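You operate a simulated robot arm through the tools that you are given. There is no shell and no other tool. Be economical: measure what you need, move in short steps, check, and stop when the job is done.

You are at the controls of a simulated two-armed robot. One attempt, no reset.

TASK
Take the lid off the cup with the teal band and lay it down on the top of the repair bench. Open the lower desk drawer, put the small orange box in the inside of the lower desk drawer, then shut the drawer. Put the beaker with the yellow ring in the basin of the sink. Do these in any order. Set down upright: small orange box, beaker with the yellow ring.

It is judged by the outcome, as a careful person would: the job done as asked, and still so three seconds after it is handed in. It fails if anything else is knocked over, pushed out of place, dropped, spilled or broken. A push-on lid holds only when it is set on centred and level and pressed home; a screw cap is set on level and turned clockwise until tight.

THE ROBOT
Two 7-joint arms with two-finger grippers on one trunk, on a base that drives. Base frame: it is fixed to the floor where the robot stands at the start and does not move with it; the origin is under the middle of the robot, x ahead of it, y to its left, z up; the surface under the hand at the start is at about z = 0.863. Lengths are in m, angles in degrees, forces in N, time in s.
The left shoulder is at the start at [0.036, 0.158, 1.156], the right one opposite. With the tool pointing down near the work surface each hand reaches from about 0.28 to 0.74 m from the robot's upright axis, wherever it stands, measured 20 degrees to its own side. Places, roughly: basin of the sink [-3.6, 2.7, 0.7]; beaker with the yellow ring [-4, 0.5, 1]; inside of the lower desk drawer [-4, 0.9, 0.3]; lower desk drawer [-4, 0.9, 0.4]; small orange box (7x10x11 cm) [-3.7, -3.2, 1]. Payload 2.45 kg a hand.
The TCP of each hand is the grasp point between the finger pads, 0.026 m short of the fingertips. In the tool frame z runs along the fingers and y along their closing line. The gripper opens to 0.096 m. The gripper's body begins 0.069 m behind the TCP.
Orientation is told as [roll, pitch, yaw] about the base's x, y, z axes, in that order, counted from this pose: with the fingers straight down and closing along the base's y, the tool's x points along the base's -x, its y along +y and its z along -z.

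THE INTERFACE
- The arms move only by the tool jog_arm. It takes "left_commands", "right_commands" or both (then of equal length, played together; a hand with none holds still); each is a list of rows, each a list of 6 numbers: the shift along the tool's x, y, z in m, then the turn, a rotation vector about the tool's x, y, z in degrees. In form: [[x, y, z, ax, ay, az], ...]. A call has 1 to 10 rows; each row is the pose to reach, as a shift and turn from the pose commanded when the call began, along the tool's axes at that moment. "left_claw" and "right_claw" are, for a hand that has rows, the gripper command, from -1 (fully open) to 1 (shut), values between in proportion, set as the call begins (left out, the last holds). Rows are played at 5 a second. More than 0.05 m and 8.6 degrees between two rows, or a gripper value outside its range, and nothing of the call is played. Where a pose cannot be reached the arm comes as near as it can. A force on the tool above 40 N (or 10 N above the force at the start of the call, whichever is more), or a blocked arm, ends the call early, and 0.2 s more pass. The fingers move at their own pace and stop on an object; they squeeze with about 33 N. The grip force told is the motor's: it shows also when the fingers shut on nothing. Time passes only in rows, and 0.2 s behind the last, so rows that repeat a pose let the fingers close. The reply holds the time, the measured pose of the TCP, the force on the tool along the base axes, the opening and the grip force, in the units named above and with some noise, with the torque about the TCP (base axes, N m) and any sound that the robot's microphone picked up.
- Cameras (640 x 400 px; columns grow to the right, rows downward): "scene" is now at [0.0898, -0.0432, 1.6346]; the picture's right is [-0.55, -0.83, -0.00], its down [-0.64, 0.42, -0.64] and it looks along [0.53, -0.35, -0.77] (base axes); focal length 255 px, centre (320, 200). "left" rides on the left gripper at [0.082, -0.003, -0.098] in its tool frame; the picture's right is [0.04, 1.00, 0.00], its down [-0.73, 0.03, -0.68] and it looks along [-0.68, 0.03, 0.73] (tool axes); focal length 256 px, centre (320, 200). "right" rides on the right gripper at [0.082, 0.003, -0.098] in its tool frame; the picture's right is [-0.04, 1.00, 0.00], its down [-0.73, -0.03, -0.68] and it looks along [-0.68, -0.03, 0.73] (tool axes); focal length 256 px, centre (320, 200). There is no depth. A picture from a camera that has moved, and an enlarged one, comes with that camera's place and axes in the base frame and with its lens. The place of the scene camera against the robot may be out by one fixed shift of up to 0.012 m in any direction.
- grab_frame(camera): a new picture of that camera. The clock stands still meanwhile.
- slide_trunk(by): slides the trunk up (or, below 0, down) by that many m; the arms and the scene camera ride with it, the base frame stays. It gives what a move gives, with no picture.
- roll_base(legs): drives the robot by 1 to 6 legs, each [ahead, left, turn to the left] in m, m and degrees, along the robot's own axes; the way and the turn of a leg run together, so that a leg with both is an arc; at most 1.5 m and 180 degrees a leg. The arms and the cameras ride along, it lands a little off, and it stops where it bumps. It gives what a move gives.
- turn_head(pan, tilt): turns the head with the scene camera to pan (to the left, within 120 degrees either way) and tilt (down, from -29 to 69), counted from straight ahead of the robot. It gives what a move gives.
- inspect(camera, box): a new picture of the part [left, top, right, bottom] of that camera's present view, enlarged. The clock stands still meanwhile.
- hand_in(): hands the job in; it is judged then, once.

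Work in short steps. Places have to be worked out from the pictures, the camera data and where the tool is seen: move nearer, look again, correct. Check each grasp and each placing, and mend what went wrong. You have 165 turns and 138 pictures in all, those below and enlarged ones among them. Open the grippers and draw the arms clear of the work before you hand the job in, unless the task says otherwise; then end with one line.

The tools are called after "Emit:" as name(argument=value, ...) on one line, values as JSON. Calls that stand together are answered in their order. jog_arm: Moves the arms, as the interface text tells. Its arguments: {"type":"object","properties":{"left_commands":{"type":"array"},"left_claw":{"type":"number"},"right_commands":{"type":"array"},"right_claw":{"type":"number"}},"required":[]} The other tools are called the same way: slide_trunk (by) slides the trunk up or down; roll_base (legs) drives the base; turn_head (pan, tilt) turns the head that bears the scene camera; grab_frame (camera) takes a picture; inspect (camera, box) takes an enlarged picture of a part of a camera's view; hand_in () hands the job in.

At the start:

```text
time_s: 0.0
left_position: [0.4483, -0.0674, 1.1581]
left_orientation: [0.2, 0.2, 0.2]
left_ft_force: [-0.1, 0.2, 0.6]
left_wrist_torque: [-0.01, 0.0, 0.0]
left_finger_gap: 0.0958
left_gripper_force: 0.2
right_position: [0.3592, -0.3809, 1.2274]
right_orientation: [0.1, -0.1, 0.0]
right_ft_force: [-0.1, -1.1, 0.1]
right_wrist_torque: [0.02, -0.01, 0.0]
right_finger_gap: 0.0959
right_gripper_force: 0.1
trunk travel left (down, up): [-0.325, 0.242]
robot x, y, heading: [-0.0022, 0.0007, -0.2]
head pan, tilt: [-33.4, 49.9]
```

scene: 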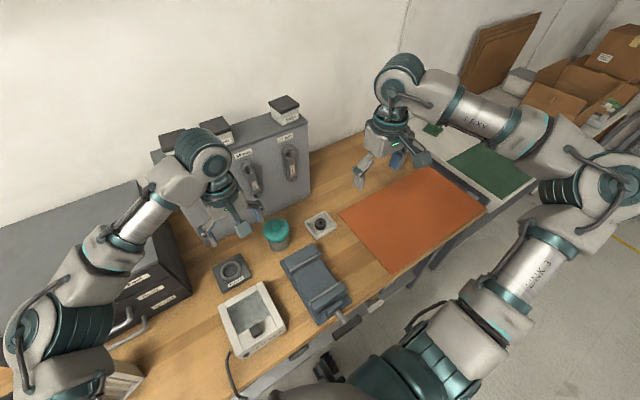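
right: 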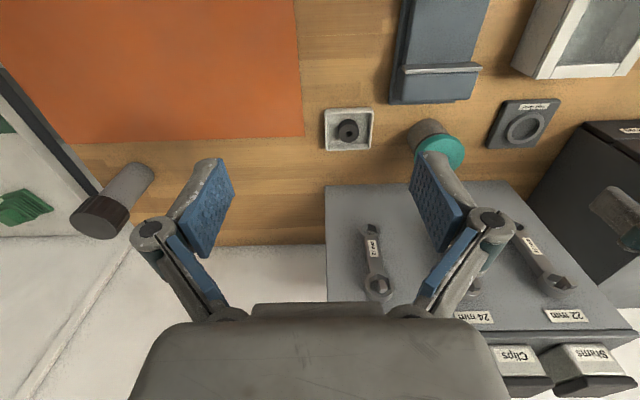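
left: 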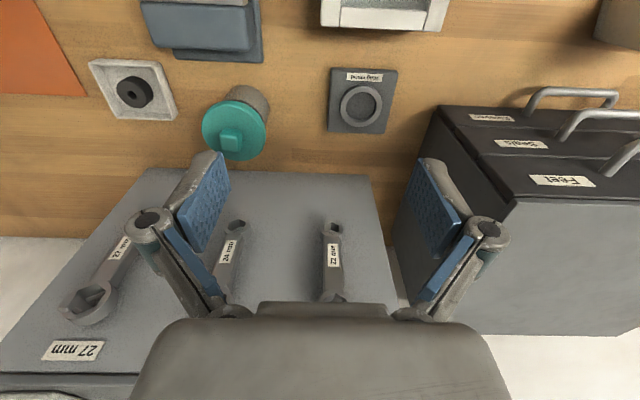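

The teal-lidded cup stands at the front of the bench near the left hand. I take a closer look at it.

Emit:
inspect(camera="scene", box=[200, 180, 400, 305])

Emit:
inspect(camera="left", box=[60, 40, 380, 240])

```text
3.20 times, centred on (300, 242) of scene
camera zoom: at [0.0898, -0.0432, 1.6346], right [-0.55, -0.83, 0.0], down [-0.64, 0.42, -0.64], along [0.53, -0.35, -0.77], focal length 817 px, centre (384, 64)
```

zoom: 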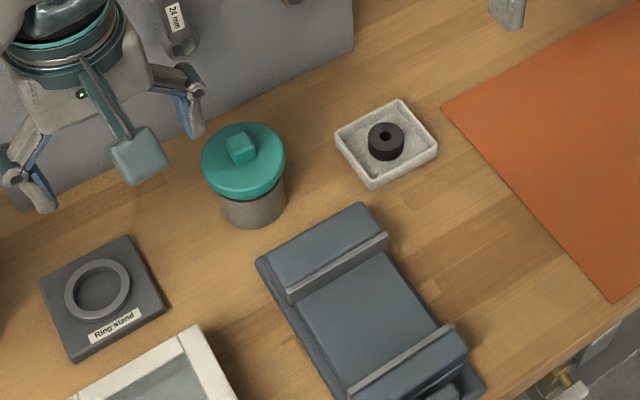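

```text
2.00 times, centred on (220, 140) of left
camera zoom: at [0.3666, -0.0703, 1.2571], right [-0.04, 1.0, 0.0], down [0.73, 0.03, 0.68], along [0.68, 0.03, -0.73], focal length 512 px, centre (520, 320)
```

zoom: 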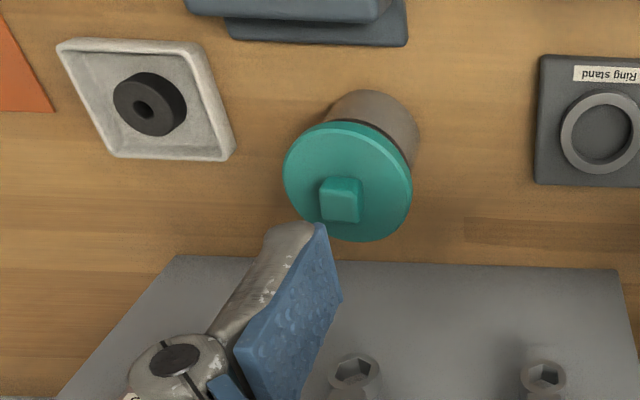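

The lid's knob lies near (0.522, -0.168, 0.992) from both views, about 2.3 cm square. I bring the left hand over it.

Emit:
jog_arm(left_commands=[[-0.018, -0.025, 0.02, 0, 0, 0], [-0.037, -0.05, 0.04, 0, 0, 0], [-0.055, -0.075, 0.06, 0, 0, 0], [-0.074, -0.1006, 0.08, 0, 0, 0], [-0.074, -0.1006, 0.08, 0, 0, 0]], left_claw=-0.2)

Emit:
grab_frame(camera="left")

Emit:
inspect(camera="scene", box=[200, 180, 360, 280])

```text
time_s: 1.2
left_position: [0.5209, -0.1635, 1.0822]
left_orientation: [0.0, 0.0, 0.1]
left_ft_force: [0.0, -0.3, -0.8]
left_wrist_torque: [0.05, -0.01, 0.04]
left_finger_gap: 0.0576
left_gripper_force: 0.0
right_position: [0.3561, -0.3771, 1.2298]
right_orientation: [0.0, -0.1, 0.0]
right_ft_force: [0.0, -0.4, 0.5]
right_wrist_torque: [-0.02, 0.02, 0.02]
right_finger_gap: 0.0959
right_gripper_force: 0.1
trunk travel left (down, up): [-0.325, 0.242]
robot x, y, heading: [0.0005, -0.0006, -0.1]
head pan, tilt: [-33.4, 49.9]
```

```text
132 pictures are left
camera left: at [0.4403, -0.1674, 1.181], right [-0.04, 1.0, 0.0], down [0.73, 0.03, 0.68], along [0.68, 0.03, -0.73], focal length 256 px, centre (320, 200)
```

left: 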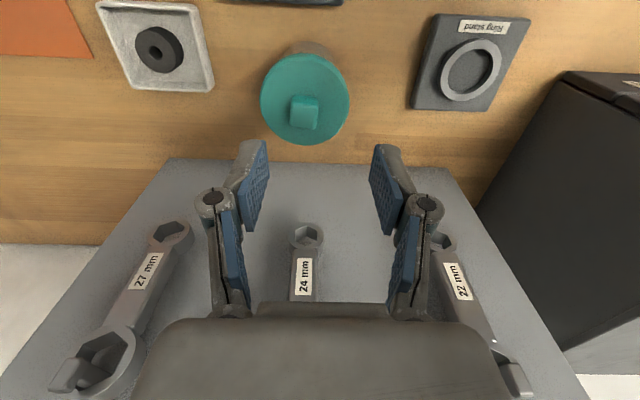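

```text
4.00 times, centred on (280, 230) of scene
camera zoom: at [0.0899, -0.0454, 1.6346], right [-0.55, -0.83, 0.0], down [-0.64, 0.42, -0.64], along [0.53, -0.35, -0.77], focal length 1021 px, centre (480, 80)
```

zoom: 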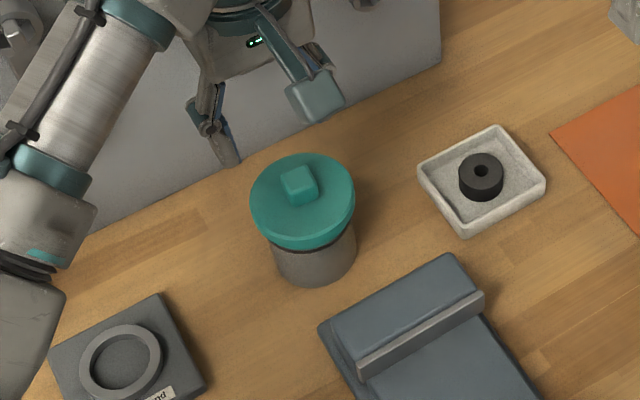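

Refined knob position: (0.524, -0.173). I shift 9 mm right and 3 mm forward, then descend until the tips are just above the lid disc.

Emit:
jog_arm(left_commands=[[-0.003, -0.009, 0.02, 0, 0, 0], [-0.003, -0.009, 0.045, 0, 0, 0], [-0.003, -0.009, 0.06, 0, 0, 0], [-0.003, -0.009, 0.072, 0, 0, 0], [-0.003, -0.009, 0.075, 0, 0, 0]])

Emit:
grab_frame(camera="left")

Emit:
inspect(camera="scene", box=[200, 180, 360, 280])

```text
time_s: 2.4
left_position: [0.5224, -0.1745, 1.003]
left_orientation: [0.0, -0.1, 0.1]
left_ft_force: [-0.4, 0.4, 0.4]
left_wrist_torque: [-0.01, -0.01, 0.0]
left_finger_gap: 0.0576
left_gripper_force: 0.1
right_position: [0.3562, -0.378, 1.2298]
right_orientation: [-0.2, -0.1, 0.0]
right_ft_force: [0.2, 0.1, 0.8]
right_wrist_torque: [0.0, 0.02, 0.0]
right_finger_gap: 0.0962
right_gripper_force: 0.1
trunk travel left (down, up): [-0.325, 0.242]
robot x, y, heading: [-0.0012, -0.0034, -0.2]
head pan, tilt: [-33.4, 49.9]
```

```text
130 pictures are left
camera left: at [0.4418, -0.1788, 1.1017], right [-0.04, 1.0, 0.0], down [0.73, 0.03, 0.68], along [0.68, 0.03, -0.73], focal length 256 px, centre (320, 200)
```

left: 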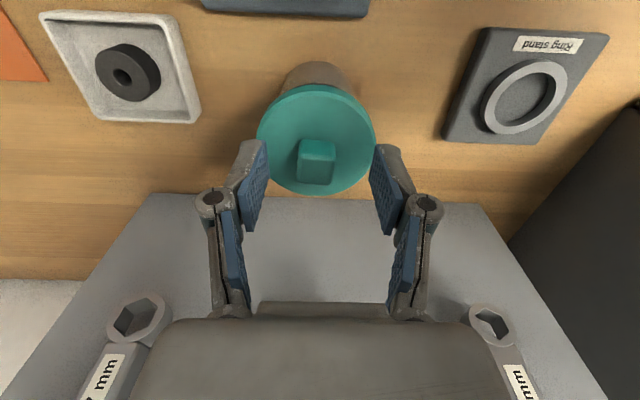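

```text
4.00 times, centred on (280, 230) of scene
camera zoom: at [0.0901, -0.0448, 1.6346], right [-0.55, -0.83, 0.0], down [-0.64, 0.42, -0.64], along [0.53, -0.35, -0.77], focal length 1021 px, centre (480, 80)
```

zoom: 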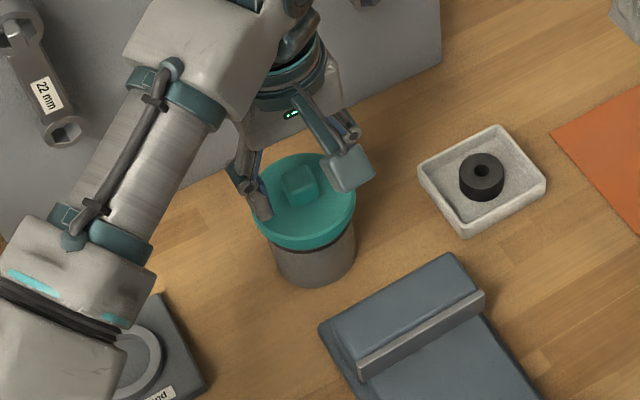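

The tips flank the knob; I zoom in to check the fore-aft alignment before closing.

Emit:
inspect(camera="left", box=[220, 70, 412, 190])

```text
3.33 times, centred on (316, 130) of left
camera zoom: at [0.4418, -0.1788, 1.1017], right [-0.04, 1.0, 0.0], down [0.73, 0.03, 0.68], along [0.68, 0.03, -0.73], focal length 853 px, centre (333, 433)
```

zoom: 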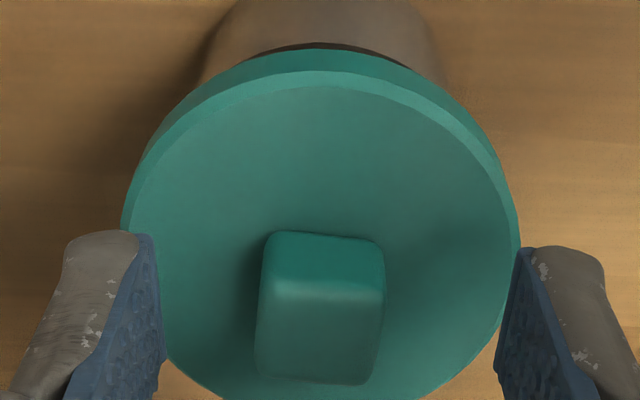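

The knob's top face is centred where the grasp needs it. I close the left gripper.

Emit:
jog_arm(left_commands=[[0, 0, 0, 0, 0, 0], [0, 0, 0, 0, 0, 0], [0, 0, 0, 0, 0, 0], [0, 0, 0, 0, 0, 0]], left_claw=1)

Emit:
grab_frame(camera="left")

```text
time_s: 3.4
left_position: [0.5226, -0.1749, 1.0038]
left_orientation: [0.0, -0.1, 0.1]
left_ft_force: [-0.1, -0.7, -0.2]
left_wrist_torque: [-0.01, 0.0, -0.02]
left_finger_gap: 0.0
left_gripper_force: 28.3
right_position: [0.3551, -0.3777, 1.229]
right_orientation: [0.0, -0.1, 0.1]
right_ft_force: [-1.2, -0.1, -0.1]
right_wrist_torque: [0.02, -0.03, 0.01]
right_finger_gap: 0.0958
right_gripper_force: 0.1
trunk travel left (down, up): [-0.325, 0.242]
robot x, y, heading: [-0.0009, -0.0014, -0.2]
head pan, tilt: [-33.4, 49.9]
```

```text
127 pictures are left
camera left: at [0.4418, -0.1789, 1.102], right [-0.04, 1.0, 0.0], down [0.73, 0.03, 0.68], along [0.68, 0.03, -0.73], focal length 256 px, centre (320, 200)
```

left: 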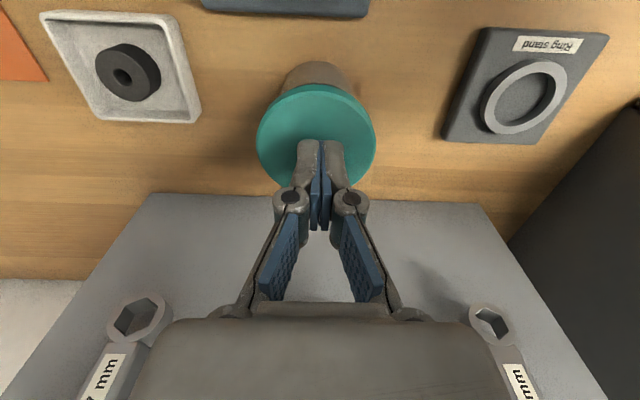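

The fingers closed above the knob, so it is lower than I thought. Combining the views gives a knob top of about (0.535, -0.176, 0.974), so I reopen, move forward 12 mm and go lower.

Emit:
jog_arm(left_commands=[[0, 0, -0.005, 0, 0, 0], [0, 0, -0.005, 0, 0, 0], [-0.006, -0.001, -0.002, 0, 0, 0], [-0.012, -0.001, 0.005, 0, 0, 0], [-0.012, -0.001, 0.012, 0, 0, 0], [-0.012, -0.001, 0.018, 0, 0, 0]], left_claw=-0.2)

Emit:
inspect(camera="left", box=[220, 90, 412, 210])

Emit:
inspect(camera="scene", box=[230, 190, 326, 250])

```text
time_s: 4.8
left_position: [0.5358, -0.1748, 0.987]
left_orientation: [0.0, 0.0, 0.1]
left_ft_force: [-0.4, 1.1, 0.0]
left_wrist_torque: [-0.02, 0.03, 0.03]
left_finger_gap: 0.0575
left_gripper_force: 0.1
right_position: [0.3568, -0.3785, 1.2308]
right_orientation: [0.0, -0.1, 0.0]
right_ft_force: [0.6, -0.2, 0.4]
right_wrist_torque: [0.01, -0.03, 0.01]
right_finger_gap: 0.0962
right_gripper_force: 0.1
trunk travel left (down, up): [-0.325, 0.242]
robot x, y, heading: [-0.0004, -0.0032, 0.1]
head pan, tilt: [-33.4, 49.9]
```

```text
3.33 times, centred on (316, 150) of left
camera zoom: at [0.4549, -0.1792, 1.0851], right [-0.04, 1.0, 0.0], down [0.73, 0.03, 0.68], along [0.68, 0.03, -0.73], focal length 853 px, centre (333, 367)
```

zoom: 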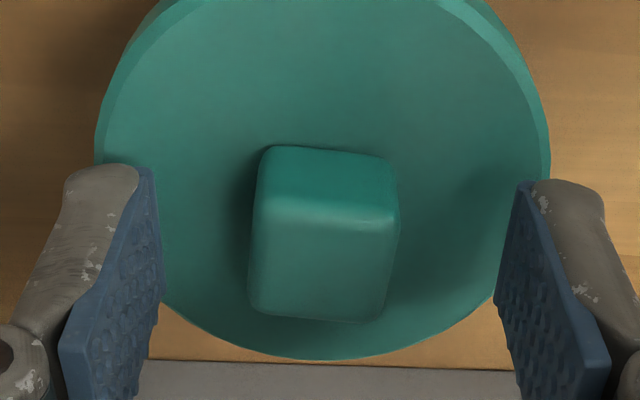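

```text
6.67 times, centred on (278, 220) of scene
camera zoom: at [0.0902, -0.0448, 1.6346], right [-0.55, -0.83, 0.0], down [-0.64, 0.42, -0.64], along [0.53, -0.35, -0.77], focal length 1702 px, centre (600, 67)
```

zoom: 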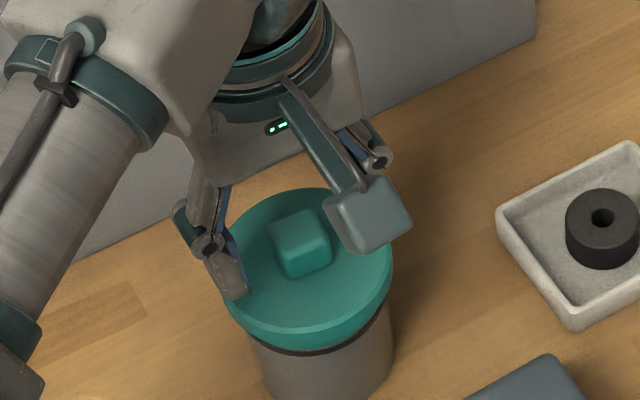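

The knob now sits well between the pads. I lower 4 mm more and close.

Emit:
jog_arm(left_commands=[[0, 0, 0.002, 0, 0, 0], [0, 0, 0.004, 0, 0, 0]])

Emit:
jog_arm(left_commands=[[0, 0, 0, 0, 0, 0], [0, 0, 0, 0, 0, 0], [0, 0, 0, 0, 0, 0], [0, 0, 0, 0, 0, 0]], left_claw=1)

Emit:
grab_frame(camera="left")

```text
time_s: 5.4
left_position: [0.5369, -0.1754, 0.9837]
left_orientation: [0.0, -0.1, 0.1]
left_ft_force: [0.9, 0.5, 0.3]
left_wrist_torque: [-0.01, 0.03, -0.01]
left_finger_gap: 0.0575
left_gripper_force: 0.1
right_position: [0.3567, -0.3786, 1.2303]
right_orientation: [0.0, -0.2, 0.0]
right_ft_force: [-0.2, -0.2, 1.2]
right_wrist_torque: [0.0, -0.02, 0.0]
right_finger_gap: 0.096
right_gripper_force: 0.1
trunk travel left (down, up): [-0.325, 0.242]
robot x, y, heading: [-0.0013, -0.0034, 0.1]
head pan, tilt: [-33.4, 49.9]
```

```text
time_s: 6.4
left_position: [0.5359, -0.1753, 0.9839]
left_orientation: [0.0, -0.1, 0.1]
left_ft_force: [1.0, -1.1, 3.1]
left_wrist_torque: [-0.1, 0.0, 0.06]
left_finger_gap: 0.0225
left_gripper_force: 33.3
right_position: [0.3566, -0.3789, 1.2303]
right_orientation: [0.0, -0.1, 0.0]
right_ft_force: [0.2, 0.0, 0.6]
right_wrist_torque: [-0.01, -0.02, -0.01]
right_finger_gap: 0.0958
right_gripper_force: 0.0
trunk travel left (down, up): [-0.325, 0.242]
robot x, y, heading: [0.0004, 0.0013, -0.1]
head pan, tilt: [-33.4, 49.9]
```

```text
124 pictures are left
camera left: at [0.4545, -0.1799, 1.082], right [-0.04, 1.0, 0.0], down [0.73, 0.03, 0.68], along [0.68, 0.03, -0.73], focal length 256 px, centre (320, 200)
```

left: 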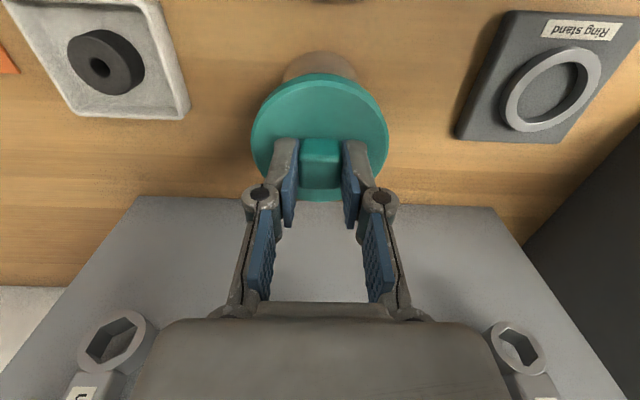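

The knob is held (gap 22 mm). I lift a few millimetres and watch the force and whether the cup follows.

Emit:
jog_arm(left_commands=[[0, 0, -0.002, 0, 0, 0], [0, 0, -0.004, 0, 0, 0], [0, 0, -0.007, 0, 0, 0], [0, 0, -0.01, 0, 0, 0]])

Emit:
inspect(camera="scene", box=[230, 190, 326, 250])

```text
time_s: 7.4
left_position: [0.5357, -0.1745, 0.9927]
left_orientation: [0.0, 0.0, 0.1]
left_ft_force: [-0.2, 0.0, -1.6]
left_wrist_torque: [0.02, -0.01, 0.01]
left_finger_gap: 0.0227
left_gripper_force: 32.4
right_position: [0.3559, -0.3783, 1.2301]
right_orientation: [0.0, -0.1, 0.0]
right_ft_force: [0.2, 0.5, -0.7]
right_wrist_torque: [0.0, 0.0, 0.0]
right_finger_gap: 0.096
right_gripper_force: 0.1
trunk travel left (down, up): [-0.325, 0.242]
robot x, y, heading: [0.0044, 0.0013, -0.0]
head pan, tilt: [-33.4, 49.9]
```

```text
6.67 times, centred on (278, 220) of scene
camera zoom: at [0.0902, -0.0448, 1.6346], right [-0.55, -0.83, 0.0], down [-0.64, 0.42, -0.64], along [0.53, -0.35, -0.77], focal length 1702 px, centre (600, 67)
```

zoom: 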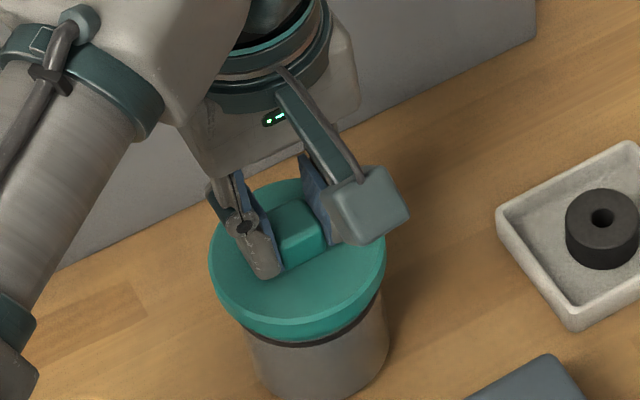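

It's hard to tell whether the cup follows; the dark ring sits under the lid. I lift 10 mm more and look at a wider crop.

Emit:
jog_arm(left_commands=[[0, 0, -0.003, 0, 0, 0], [0, 0, -0.006, 0, 0, 0], [0, 0, -0.01, 0, 0, 0]])

Emit:
inspect(camera="scene", box=[200, 180, 360, 280])

Emit:
inspect(camera="left", box=[220, 30, 412, 150])

```text
time_s: 8.2
left_position: [0.5352, -0.1771, 1.0033]
left_orientation: [-0.1, -0.1, 0.0]
left_ft_force: [-0.8, -0.5, -1.4]
left_wrist_torque: [-0.02, 0.02, -0.01]
left_finger_gap: 0.0228
left_gripper_force: 33.2
right_position: [0.3555, -0.3796, 1.2301]
right_orientation: [0.0, -0.1, 0.0]
right_ft_force: [0.1, 0.3, 0.4]
right_wrist_torque: [0.03, 0.0, -0.01]
right_finger_gap: 0.0959
right_gripper_force: 0.1
trunk travel left (down, up): [-0.325, 0.242]
robot x, y, heading: [-0.0013, -0.0, -0.3]
head pan, tilt: [-33.4, 49.9]
```

```text
4.00 times, centred on (280, 230) of scene
camera zoom: at [0.09, -0.0449, 1.6346], right [-0.55, -0.83, 0.0], down [-0.64, 0.42, -0.64], along [0.53, -0.35, -0.77], focal length 1021 px, centre (480, 80)
```

zoom: 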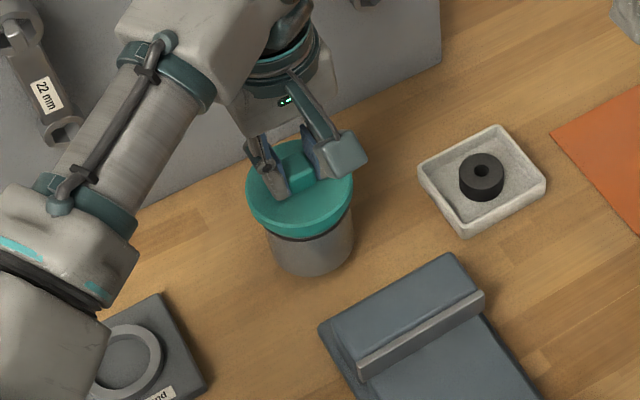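

```text
3.33 times, centred on (316, 90) of left
camera zoom: at [0.4537, -0.1805, 1.1014], right [-0.04, 1.0, 0.0], down [0.73, 0.03, 0.68], along [0.68, 0.03, -0.73], focal length 853 px, centre (333, 567)
```

zoom: 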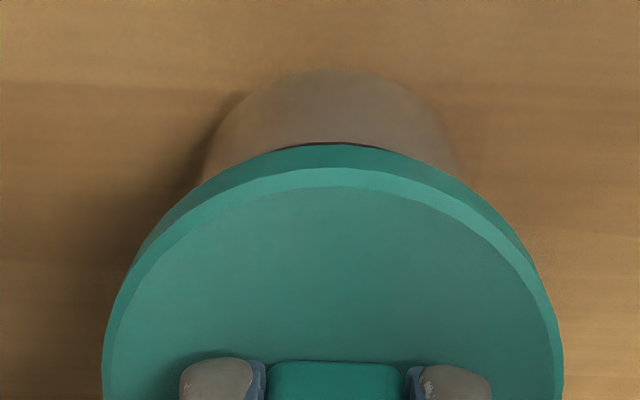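

The cup comes up with the lid, so I need the second hand. I lower it back down to the bench.

Emit:
jog_arm(left_commands=[[0, 0, 0.006, 0, 0, 0], [0, 0, 0.012, 0, 0, 0], [0, 0, 0.016, 0, 0, 0], [0, 0, 0.019, 0, 0, 0], [0, 0, 0.0205, 0, 0, 0]])

Emit:
grab_frame(camera="right")

Emit:
inspect(camera="scene", box=[200, 180, 360, 280])

```text
time_s: 9.4
left_position: [0.5349, -0.1742, 0.9841]
left_orientation: [-0.1, -0.2, 0.1]
left_ft_force: [2.1, -1.2, 7.5]
left_wrist_torque: [-0.03, -0.1, -0.01]
left_finger_gap: 0.0227
left_gripper_force: 33.1
right_position: [0.3551, -0.3782, 1.23]
right_orientation: [0.0, -0.2, 0.0]
right_ft_force: [-0.4, -0.7, -0.3]
right_wrist_torque: [0.03, 0.01, -0.02]
right_finger_gap: 0.0961
right_gripper_force: 0.1
trunk travel left (down, up): [-0.325, 0.242]
robot x, y, heading: [-0.0019, -0.0, -0.1]
head pan, tilt: [-33.4, 49.9]
```

```text
120 pictures are left
camera right: at [0.2748, -0.376, 1.328], right [0.04, 1.0, 0.0], down [0.73, -0.03, 0.68], along [0.68, -0.03, -0.73], focal length 256 px, centre (320, 200)
```

right: 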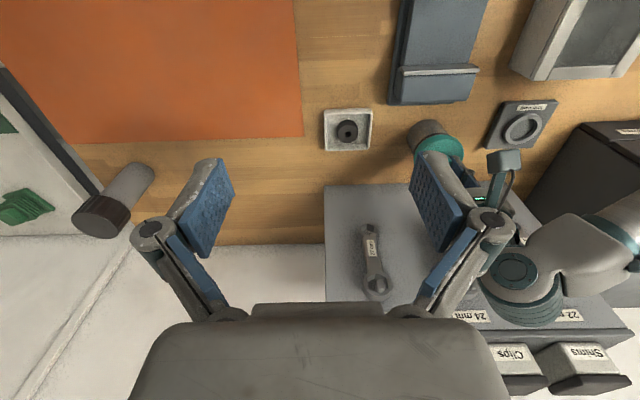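

```text
4.00 times, centred on (280, 230) of scene
camera zoom: at [0.089, -0.0446, 1.6349], right [-0.55, -0.83, 0.0], down [-0.64, 0.42, -0.64], along [0.54, -0.35, -0.77], focal length 1021 px, centre (480, 80)
```

zoom: 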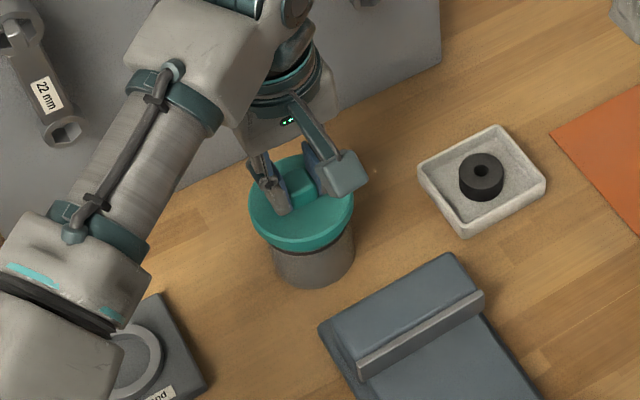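

The cup is back on its spot and the left hand still holds the lid. The right hand must hold the cup body from the right side, so I turn it step by step toward a +y approach with 20° downward tilt and the camera on top.

Emit:
jog_arm(right_commands=[[-0.01, -0.002, 0.006, -4.18, 4.18, 5.97], [-0.02, -0.004, 0.012, -8.37, 8.37, 11.94], [-0.03, -0.006, 0.018, -12.55, 12.55, 17.91], [-0.04, -0.008, 0.024, -16.74, 16.74, 23.88], [-0.05, -0.01, 0.03, -20.92, 20.92, 29.85], [-0.06, -0.012, 0.036, -25.1, 25.1, 35.82], [-0.07, -0.014, 0.042, -29.29, 29.29, 41.79], [-0.08, -0.016, 0.048, -33.47, 33.47, 47.76], [-0.09, -0.018, 0.054, -37.66, 37.66, 53.73], [-0.1, -0.02, 0.06, -41.85, 41.85, 59.7]], right_claw=-1)

Emit:
jog_arm(right_commands=[[0, 0, 0, -4.18, 4.18, 5.97], [0, 0, 0, -8.37, 8.37, 11.94], [0, 0, 0, -12.55, 12.55, 17.91], [0, 0, 0, -12.55, 12.55, 17.91]])

Emit:
grab_frame(camera="scene")

Emit:
grab_frame(camera="right")

```text
time_s: 11.6
left_position: [0.5346, -0.1748, 0.9822]
left_orientation: [0.1, 0.0, 0.1]
left_ft_force: [3.4, -0.9, 18.5]
left_wrist_torque: [-0.06, -0.02, 0.0]
left_finger_gap: 0.0228
left_gripper_force: 32.6
right_position: [0.4552, -0.3981, 1.1685]
right_orientation: [17.9, 54.2, -55.9]
right_ft_force: [-0.7, -0.3, 0.6]
right_wrist_torque: [-0.02, -0.04, -0.03]
right_finger_gap: 0.096
right_gripper_force: 0.0
trunk travel left (down, up): [-0.325, 0.242]
robot x, y, heading: [-0.0003, -0.0028, -0.0]
head pan, tilt: [-33.4, 49.9]
```

```text
time_s: 12.6
left_position: [0.5339, -0.174, 0.9832]
left_orientation: [0.0, -0.1, 0.0]
left_ft_force: [2.4, -2.3, 17.4]
left_wrist_torque: [-0.04, 0.05, -0.01]
left_finger_gap: 0.0229
left_gripper_force: 32.9
right_position: [0.4555, -0.3986, 1.17]
right_orientation: [0.2, 70.2, -89.8]
right_ft_force: [-0.2, 0.8, 0.1]
right_wrist_torque: [0.0, 0.02, -0.04]
right_finger_gap: 0.0957
right_gripper_force: 0.0
trunk travel left (down, up): [-0.325, 0.242]
robot x, y, heading: [-0.003, 0.002, -0.5]
head pan, tilt: [-33.4, 49.9]
```

```text
118 pictures are left
camera scene: at [0.0882, -0.0451, 1.6348], right [-0.55, -0.83, 0.0], down [-0.64, 0.42, -0.64], along [0.54, -0.35, -0.77], focal length 255 px, centre (320, 200)
```

scene: 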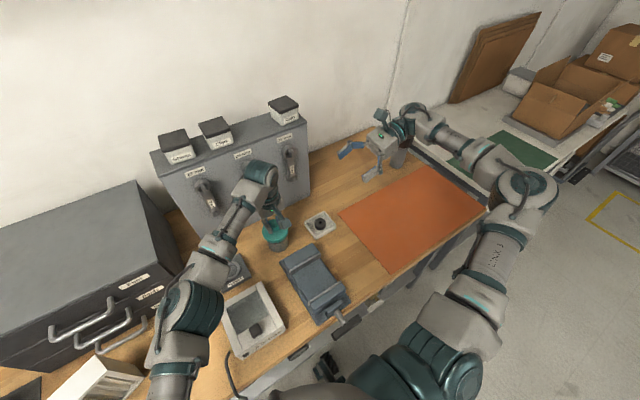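

```text
117 pictures are left
camera right: at [0.4599, -0.4639, 1.2797], right [1.0, -0.02, -0.04], down [-0.03, -0.89, -0.46], along [-0.03, 0.46, -0.89], focal length 256 px, centre (320, 200)
```

right: 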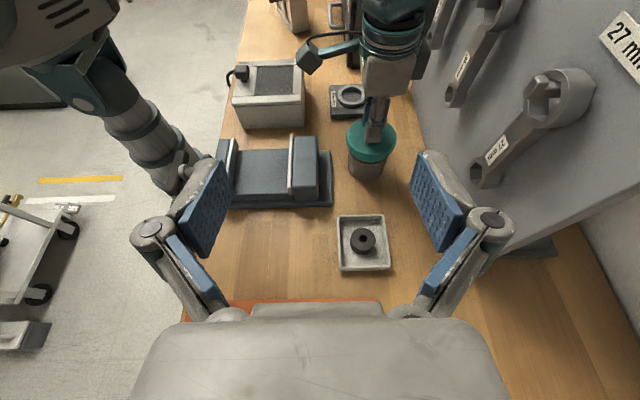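

The orientation is as wanted and the route is clear. I move the right hand to a pre-grasp to the right of the cup, level with its body.

Emit:
jog_arm(right_commands=[[-0.025, 0.011, 0.024, 0, 0, 0], [-0.05, 0.022, 0.048, 0, 0, 0], [-0.075, 0.033, 0.072, 0, 0, 0], [-0.1, 0.044, 0.096, 0, 0, 0], [-0.125, 0.055, 0.12, 0, 0, 0], [-0.15, 0.066, 0.145, 0, 0, 0], [-0.175, 0.0775, 0.1686, 0, 0, 0], [-0.175, 0.0775, 0.1686, 0, 0, 0]])

Emit:
grab_frame(camera="right")

Emit:
inspect(camera="scene", box=[220, 160, 412, 280])

```text
time_s: 14.4
left_position: [0.5351, -0.1747, 0.9827]
left_orientation: [0.1, -0.1, 0.0]
left_ft_force: [0.6, 1.5, 15.0]
left_wrist_torque: [0.06, 0.17, -0.09]
left_finger_gap: 0.0226
left_gripper_force: 33.4
right_position: [0.5343, -0.3026, 0.9507]
right_orientation: [0.6, 70.0, -89.5]
right_ft_force: [0.2, -0.1, 0.4]
right_wrist_torque: [0.01, 0.02, 0.02]
right_finger_gap: 0.0959
right_gripper_force: 0.1
trunk travel left (down, up): [-0.325, 0.242]
robot x, y, heading: [0.0029, 0.0037, 0.2]
head pan, tilt: [-33.4, 49.9]
```

```text
116 pictures are left
camera right: at [0.5398, -0.3676, 1.0601], right [1.0, -0.01, -0.03], down [-0.03, -0.89, -0.46], along [-0.02, 0.46, -0.89], focal length 256 px, centre (320, 200)
```

right: 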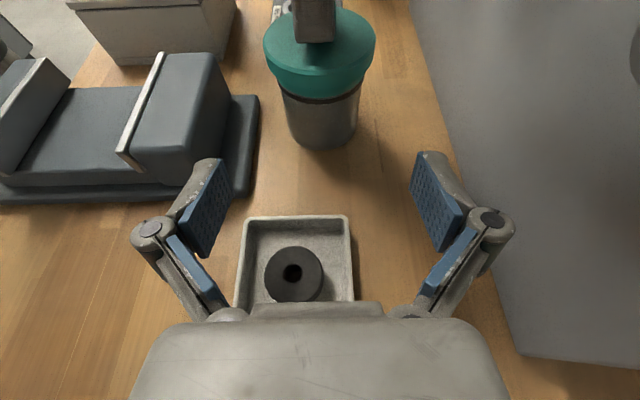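

```text
3.33 times, centred on (316, 220) of scene
camera zoom: at [0.089, -0.0438, 1.6348], right [-0.55, -0.83, 0.0], down [-0.64, 0.42, -0.64], along [0.54, -0.35, -0.77], focal length 851 px, centre (333, 133)
```

zoom: 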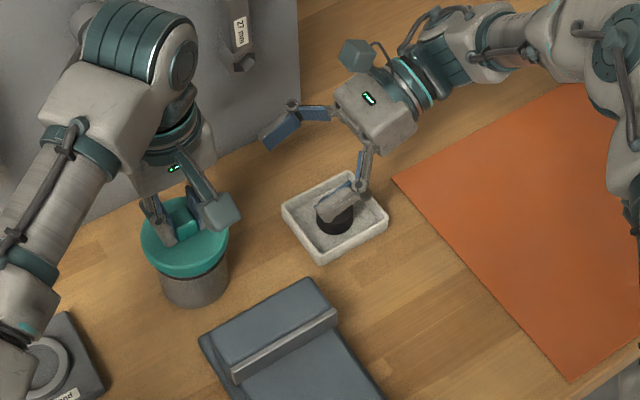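

The cup body (about 7 cm wide) is centred between the open fingers. I advance along the tool until the pads straddle it.

Emit:
jog_arm(right_commands=[[0, 0.002, 0.03, 0, 0, 0], [0, 0.002, 0.06, 0, 0, 0], [0, 0.002, 0.085, 0, 0, 0], [0, 0.002, 0.105, 0, 0, 0], [-0.001, 0.002, 0.123, 0, 0, 0], [-0.001, 0.002, 0.123, 0, 0, 0]])

Emit:
grab_frame(camera="right")

Emit:
inspect(camera="scene", box=[200, 180, 360, 280])

```text
time_s: 15.8
left_position: [0.5347, -0.174, 0.9829]
left_orientation: [0.1, -0.2, 0.1]
left_ft_force: [-7.0, 5.2, 12.6]
left_wrist_torque: [0.16, 0.12, 0.15]
left_finger_gap: 0.0228
left_gripper_force: 32.5
right_position: [0.5251, -0.189, 0.9196]
right_orientation: [0.6, 70.0, -89.7]
right_ft_force: [7.9, -7.8, 0.1]
right_wrist_torque: [-0.02, 0.06, -0.45]
right_finger_gap: 0.0962
right_gripper_force: 0.0
right hand out of reach, approached as far as the arm can: row 3, 4, 5, 6
trunk travel left (down, up): [-0.325, 0.242]
robot x, y, heading: [-0.0008, -0.0012, 0.2]
head pan, tilt: [-33.4, 49.9]
```

```text
114 pictures are left
camera right: at [0.5287, -0.2539, 1.0295], right [1.0, -0.02, -0.03], down [-0.03, -0.89, -0.46], along [-0.02, 0.46, -0.89], focal length 256 px, centre (320, 200)
```

right: 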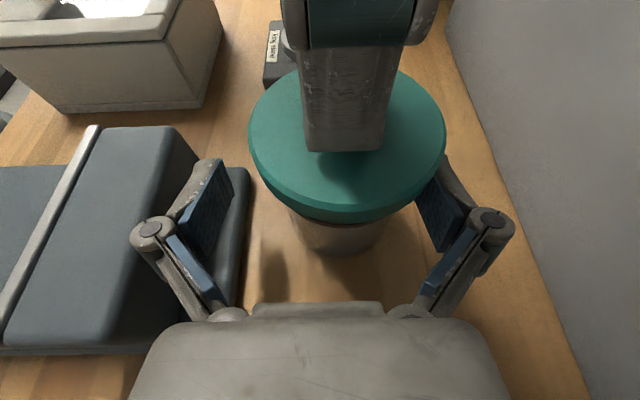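

```text
4.00 times, centred on (280, 230) of scene
camera zoom: at [0.09, -0.0438, 1.6347], right [-0.55, -0.83, 0.0], down [-0.64, 0.42, -0.64], along [0.53, -0.35, -0.77], focal length 1021 px, centre (480, 80)
```

zoom: 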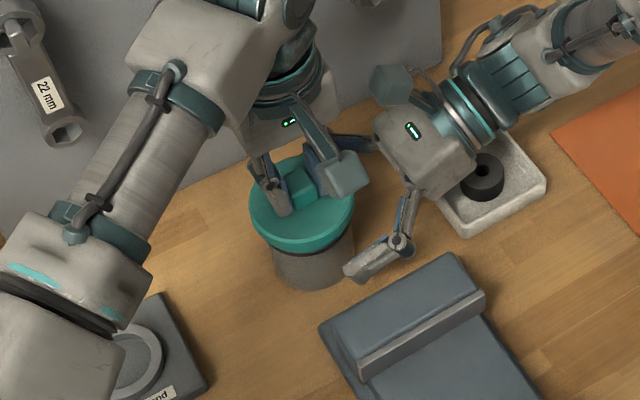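

The right arm falls about 11 mm short in x and z, so the finger is pressing sideways. I back the right hand off, release the lid and raise both hands; then I'll reposition the body.

Emit:
jog_arm(right_commands=[[0.001, -0.002, -0.03, 0, 0, 0], [0.001, -0.002, -0.06, 0, 0, 0], [0.001, -0.002, -0.09, 0, 0, 0], [0.001, -0.002, -0.123, 0, 0, 0], [0.02, -0.002, -0.14, 0, 0, 0], [0.06, -0.002, -0.15, 0, 0, 0], [0.1, -0.002, -0.16, 0, 0, 0]])

Emit:
jog_arm(left_commands=[[0, 0, 0, 0, 0, 0], [0, 0, 0, 0, 0, 0], [0, 0, -0.02, 0, 0, 0], [0, 0, -0.06, 0, 0, 0], [0, 0, -0.1, 0, 0, 0], [0, 0, -0.14, 0, 0, 0]], left_claw=-0.2)

Emit:
grab_frame(camera="scene")

```text
time_s: 17.4
left_position: [0.5341, -0.1741, 0.9835]
left_orientation: [-0.1, -0.1, 0.1]
left_ft_force: [-0.7, -0.1, 8.4]
left_wrist_torque: [-0.02, 0.02, 0.03]
left_finger_gap: 0.023
left_gripper_force: 32.8
right_position: [0.5225, -0.3041, 1.0658]
right_orientation: [0.2, 70.0, -89.7]
right_ft_force: [0.4, 1.2, 0.4]
right_wrist_torque: [-0.01, 0.01, 0.03]
right_finger_gap: 0.0958
right_gripper_force: 0.1
trunk travel left (down, up): [-0.325, 0.242]
robot x, y, heading: [-0.0007, -0.0022, -0.0]
head pan, tilt: [-33.4, 49.9]
```

```text
time_s: 18.8
left_position: [0.5363, -0.1633, 1.1078]
left_orientation: [-0.3, -0.2, 0.1]
left_ft_force: [-0.9, -0.2, 0.5]
left_wrist_torque: [0.04, 0.0, 0.0]
left_finger_gap: 0.0577
left_gripper_force: 0.0
left hand out of reach, approached as far as the arm can: row 5, 6
right_position: [0.5216, -0.3028, 1.0646]
right_orientation: [0.2, 69.9, -89.6]
right_ft_force: [0.6, -0.1, 0.5]
right_wrist_torque: [-0.01, 0.01, 0.01]
right_finger_gap: 0.0958
right_gripper_force: 0.0
trunk travel left (down, up): [-0.325, 0.242]
robot x, y, heading: [0.0029, 0.0012, 0.2]
head pan, tilt: [-33.4, 49.9]
```

```text
112 pictures are left
camera scene: at [0.0906, -0.0445, 1.6346], right [-0.55, -0.83, 0.0], down [-0.64, 0.42, -0.64], along [0.53, -0.35, -0.77], focal length 255 px, centre (320, 200)
```

scene: 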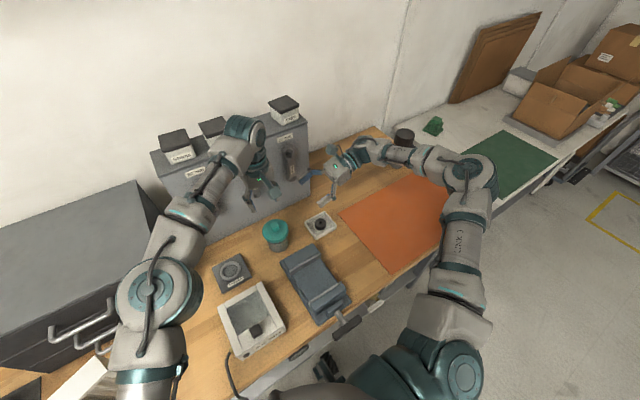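

The cup stands untouched, and a different, brown-capped cup is visible at the right. Lowering the trunk should give the right arm the missing reach, so I first move the left hand back to its free starting area, then slide down.

Emit:
jog_arm(left_commands=[[0.03, 0.035, -0.01, 0, 0, 0], [0.06, 0.07, -0.02, 0, 0, 0], [0.087, 0.107, -0.03, 0, 0, 0], [0.087, 0.107, -0.03, 0, 0, 0]])

Emit:
slide_trunk(by=-0.08)

Emit:
jog_arm(right_commands=[[-0.03, 0.0, 0.03, 0, 0, 0], [-0.03, 0.0, 0.06, 0, 0, 0]])

Emit:
grab_frame(camera="right")

```text
time_s: 19.8
left_position: [0.4506, -0.0559, 1.14]
left_orientation: [0.0, -0.1, 0.1]
left_ft_force: [-0.3, -0.9, -0.1]
left_wrist_torque: [-0.01, -0.04, 0.01]
left_finger_gap: 0.0575
left_gripper_force: 0.0
right_position: [0.5213, -0.3066, 1.0638]
right_orientation: [0.1, 70.2, -89.9]
right_ft_force: [0.2, -0.2, 0.4]
right_wrist_torque: [0.01, 0.0, 0.01]
right_finger_gap: 0.096
right_gripper_force: 0.0
trunk travel left (down, up): [-0.325, 0.242]
robot x, y, heading: [0.0014, -0.0023, 0.0]
head pan, tilt: [-33.4, 49.9]
```

```text
time_s: 21.0
left_position: [0.4486, -0.0575, 1.0599]
left_orientation: [0.0, -0.2, 0.1]
left_ft_force: [0.0, -0.1, 0.5]
left_wrist_torque: [-0.01, -0.01, 0.02]
left_finger_gap: 0.0576
left_gripper_force: 0.1
right_position: [0.5241, -0.304, 0.9878]
right_orientation: [0.5, 70.1, -89.5]
right_ft_force: [-0.2, -1.2, 0.2]
right_wrist_torque: [-0.05, -0.01, -0.04]
right_finger_gap: 0.0956
right_gripper_force: 0.0
trunk travel left (down, up): [-0.245, 0.322]
robot x, y, heading: [-0.002, -0.0026, -0.1]
head pan, tilt: [-33.4, 49.9]
```

```text
time_s: 21.6
left_position: [0.4484, -0.0566, 1.0591]
left_orientation: [0.0, -0.2, 0.1]
left_ft_force: [0.5, -0.4, -0.2]
left_wrist_torque: [-0.04, 0.02, 0.01]
left_finger_gap: 0.0575
left_gripper_force: 0.0
right_position: [0.5213, -0.2563, 0.9363]
right_orientation: [0.4, 70.0, -89.7]
right_ft_force: [0.5, -0.1, 0.1]
right_wrist_torque: [-0.01, 0.01, -0.02]
right_finger_gap: 0.0959
right_gripper_force: 0.1
trunk travel left (down, up): [-0.245, 0.322]
robot x, y, heading: [0.0006, -0.0043, 0.0]
head pan, tilt: [-33.4, 49.9]
```

```text
111 pictures are left
camera right: at [0.5249, -0.3211, 1.0459], right [1.0, -0.01, -0.04], down [-0.03, -0.89, -0.46], along [-0.02, 0.46, -0.89], focal length 256 px, centre (320, 200)
```

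right: 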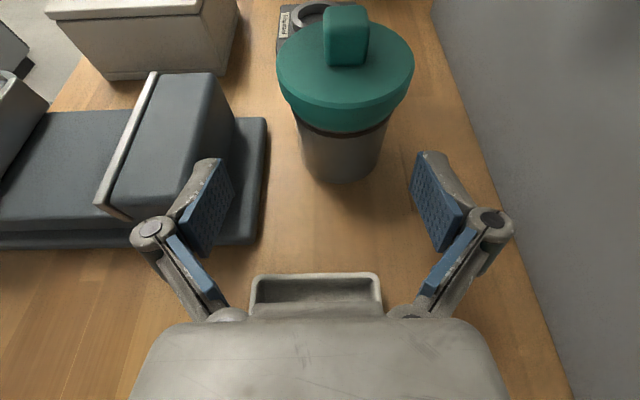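

Now clear with no reach complaint. The cup is about 16 mm toward +x of the hand's centre line; I correct and advance.

Emit:
jog_arm(right_commands=[[-0.001, 0.016, 0.0, 0, 0, 0], [-0.002, 0.016, 0.02, 0, 0, 0], [-0.003, 0.016, 0.04, 0, 0, 0], [-0.003, 0.016, 0.06, 0, 0, 0], [-0.003, 0.016, 0.075, 0, 0, 0], [-0.003, 0.016, 0.075, 0, 0, 0]])

Emit:
grab_frame(camera="right")

```text
time_s: 23.0
left_position: [0.4486, -0.0554, 1.059]
left_orientation: [0.0, -0.1, 0.1]
left_ft_force: [0.5, -0.3, 0.1]
left_wrist_torque: [0.02, -0.02, 0.0]
left_finger_gap: 0.0577
left_gripper_force: 0.1
right_position: [0.5362, -0.1882, 0.9099]
right_orientation: [0.2, 70.1, -89.8]
right_ft_force: [0.1, 0.1, -0.3]
right_wrist_torque: [0.0, -0.01, -0.02]
right_finger_gap: 0.0961
right_gripper_force: 0.0
trunk travel left (down, up): [-0.245, 0.322]
robot x, y, heading: [-0.0011, -0.0007, 0.3]
head pan, tilt: [-33.4, 49.9]
```

```text
110 pictures are left
camera right: at [0.541, -0.2535, 1.0198], right [1.0, -0.01, -0.04], down [-0.03, -0.89, -0.46], along [-0.03, 0.46, -0.89], focal length 256 px, centre (320, 200)
```

right: 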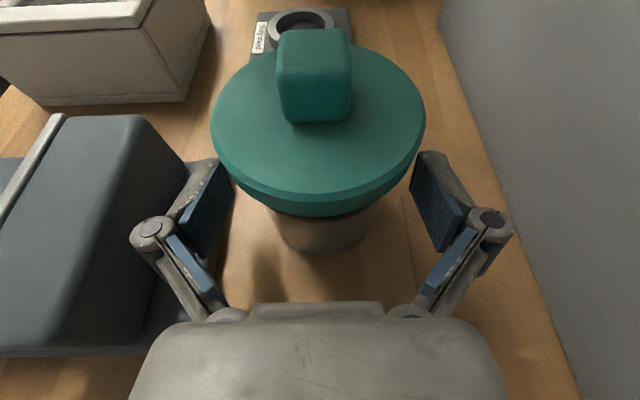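

Reach is exact and the cup is centred. I close the right gripper on the body.

Emit:
jog_arm(right_commands=[[0, 0, 0, 0, 0, 0], [0, 0, 0, 0, 0, 0], [0, 0, 0, 0, 0, 0]], right_claw=1)

Emit:
grab_frame(camera="right")

Emit:
grab_frame(camera="left")

```text
time_s: 23.8
left_position: [0.4485, -0.0573, 1.0591]
left_orientation: [0.0, -0.1, 0.1]
left_ft_force: [-0.1, 0.2, 0.0]
left_wrist_torque: [0.03, 0.01, -0.01]
left_finger_gap: 0.0576
left_gripper_force: 0.1
right_position: [0.5367, -0.1877, 0.9099]
right_orientation: [0.3, 70.1, -89.7]
right_ft_force: [-0.4, 0.8, 1.1]
right_wrist_torque: [0.01, 0.02, 0.0]
right_finger_gap: 0.0741
right_gripper_force: 33.6
trunk travel left (down, up): [-0.245, 0.322]
robot x, y, heading: [0.0005, 0.0033, -0.0]
head pan, tilt: [-33.4, 49.9]
```

```text
109 pictures are left
camera right: at [0.541, -0.2537, 1.0201], right [1.0, -0.01, -0.04], down [-0.03, -0.89, -0.46], along [-0.03, 0.46, -0.89], focal length 256 px, centre (320, 200)
```

right: 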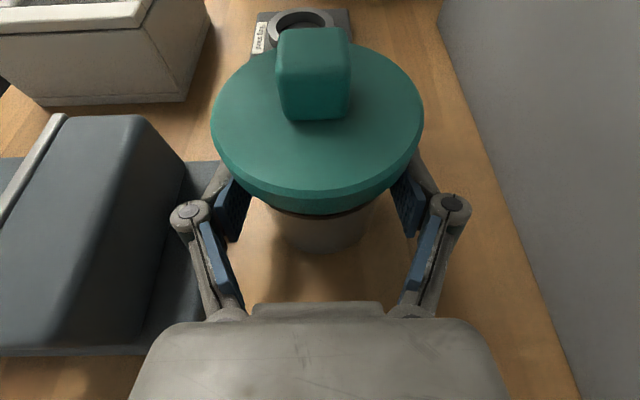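

```text
108 pictures are left
camera left: at [0.3669, -0.0606, 1.1578], right [-0.04, 1.0, 0.0], down [0.73, 0.03, 0.68], along [0.68, 0.03, -0.73], focal length 256 px, centre (320, 200)
```

left: 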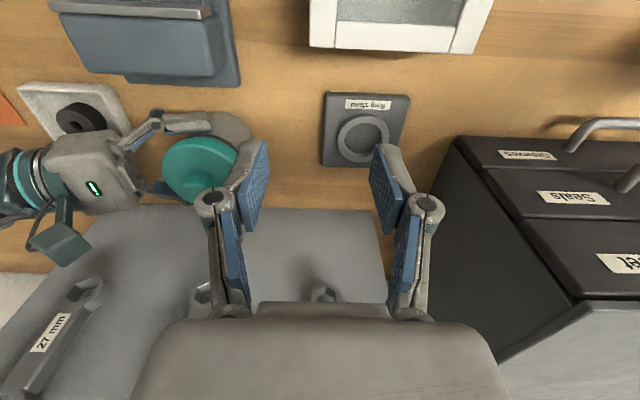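

The cup body is held (74 mm). The left hand, with the gap narrowed to clear the right camera, goes back over the knob.

Emit:
jog_arm(left_commands=[[-0.029, -0.039, 0.0, 0, 0, 0], [-0.058, -0.078, 0.0, 0, 0, 0], [-0.087, -0.118, 0.01, 0, 0, 0], [-0.087, -0.118, 0.03, 0, 0, 0], [-0.087, -0.118, 0.03, 0, 0, 0]], left_claw=0.2)

Emit:
grab_frame(camera="left")

Emit:
grab_frame(camera="right")

```text
refused: row 3 steps farther than a row can; nothing moved
```

```text
107 pictures are left
camera left: at [0.3669, -0.0606, 1.1578], right [-0.04, 1.0, 0.0], down [0.73, 0.03, 0.68], along [0.68, 0.03, -0.73], focal length 256 px, centre (320, 200)
```

left: 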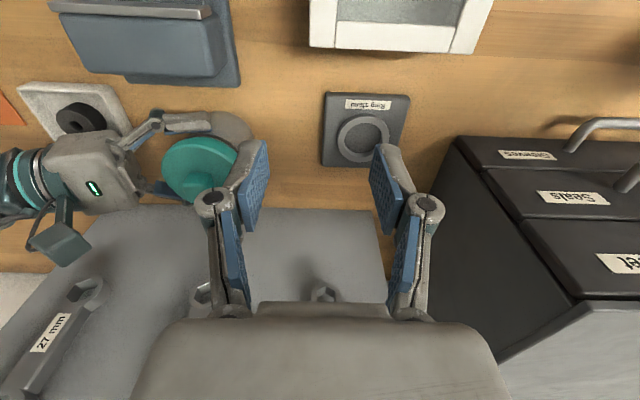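

```text
106 pictures are left
camera right: at [0.541, -0.2537, 1.0201], right [1.0, -0.01, -0.04], down [-0.03, -0.89, -0.46], along [-0.03, 0.46, -0.89], focal length 256 px, centre (320, 200)
```

right: 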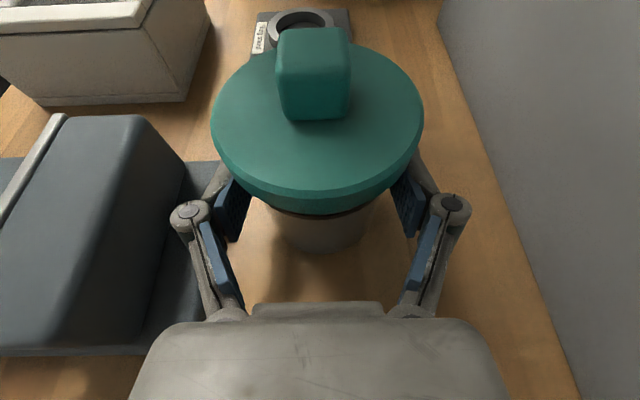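

One row was too long and nothing moved; I resend with smaller steps.

Emit:
jog_arm(left_commands=[[-0.022, -0.03, 0.0, 0, 0, 0], [-0.044, -0.06, 0.0, 0, 0, 0], [-0.066, -0.09, 0.0, 0, 0, 0], [-0.087, -0.118, 0.005, 0, 0, 0], [-0.087, -0.118, 0.03, 0, 0, 0], [-0.087, -0.118, 0.03, 0, 0, 0]], left_claw=0.2)

Emit:
grab_frame(camera="left")

Emit:
grab_frame(camera="right")

```text
time_s: 25.2
left_position: [0.5353, -0.1742, 1.0307]
left_orientation: [-0.3, -0.2, 0.1]
left_ft_force: [0.9, 0.8, -0.3]
left_wrist_torque: [-0.04, -0.02, 0.01]
left_finger_gap: 0.0386
left_gripper_force: 0.0
left hand out of reach, approached as far as the arm can: row 4
right_position: [0.5371, -0.1867, 0.9098]
right_orientation: [0.4, 70.0, -89.7]
right_ft_force: [1.9, -0.6, 1.6]
right_wrist_torque: [0.12, -0.06, -0.03]
right_finger_gap: 0.0742
right_gripper_force: 33.2
trunk travel left (down, up): [-0.245, 0.322]
robot x, y, heading: [0.0006, -0.0012, -0.1]
head pan, tilt: [-33.4, 49.9]
```

```text
105 pictures are left
camera left: at [0.4536, -0.1785, 1.1288], right [-0.04, 1.0, 0.0], down [0.73, 0.03, 0.68], along [0.68, 0.02, -0.73], focal length 256 px, centre (320, 200)
```

left: 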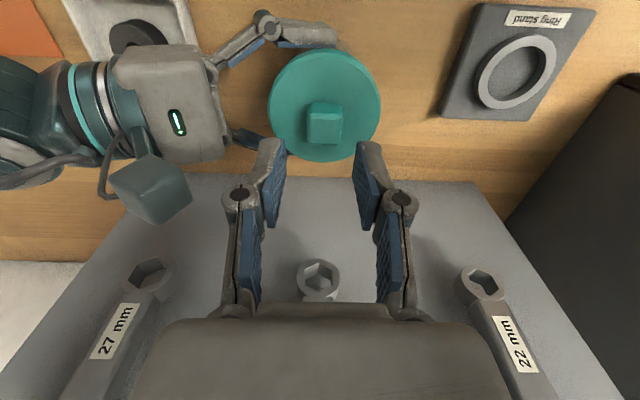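

```text
104 pictures are left
camera right: at [0.541, -0.2523, 1.0202], right [1.0, -0.01, -0.04], down [-0.03, -0.89, -0.46], along [-0.03, 0.46, -0.89], focal length 256 px, centre (320, 200)
```

right: 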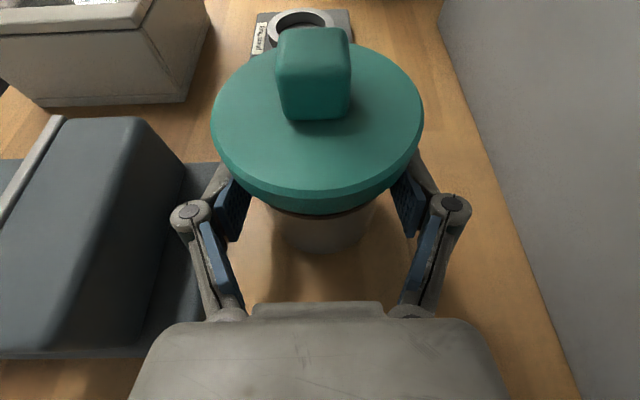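

Aligned over the knob with clearance to the right camera. I descend 46 mm and close.

Emit:
jog_arm(left_commands=[[0, 0.001, 0.015, 0, 0, 0], [0, 0.001, 0.03, 0, 0, 0], [0, 0.001, 0.042, 0, 0, 0], [0, 0.001, 0.046, 0, 0, 0], [0, 0.001, 0.046, 0, 0, 0]])

Emit:
jog_arm(left_commands=[[0, 0, 0, 0, 0, 0], [0, 0, 0, 0, 0, 0], [0, 0, 0, 0, 0, 0]], left_claw=1)

```text
time_s: 26.4
left_position: [0.536, -0.1755, 0.9836]
left_orientation: [0.0, -0.1, 0.1]
left_ft_force: [-0.5, -0.9, 0.0]
left_wrist_torque: [0.04, 0.04, 0.02]
left_finger_gap: 0.0382
left_gripper_force: 0.0
right_position: [0.5364, -0.1879, 0.9099]
right_orientation: [0.4, 70.0, -89.8]
right_ft_force: [-2.3, 0.0, 2.3]
right_wrist_torque: [0.13, 0.04, 0.0]
right_finger_gap: 0.074
right_gripper_force: 33.1
trunk travel left (down, up): [-0.245, 0.322]
robot x, y, heading: [0.0002, 0.0006, 0.0]
head pan, tilt: [-33.4, 49.9]
```

```text
time_s: 27.2
left_position: [0.5378, -0.1738, 0.9844]
left_orientation: [0.0, -0.1, 0.1]
left_ft_force: [-1.2, 12.9, 0.9]
left_wrist_torque: [0.34, 0.0, -0.02]
left_finger_gap: 0.0227
left_gripper_force: 32.6
right_position: [0.5369, -0.1892, 0.9107]
right_orientation: [0.4, 70.0, -89.8]
right_ft_force: [1.4, -10.9, 3.3]
right_wrist_torque: [0.49, -0.03, -0.02]
right_finger_gap: 0.074
right_gripper_force: 32.8
trunk travel left (down, up): [-0.245, 0.322]
robot x, y, heading: [-0.0019, -0.0038, 0.3]
head pan, tilt: [-33.4, 49.9]
```

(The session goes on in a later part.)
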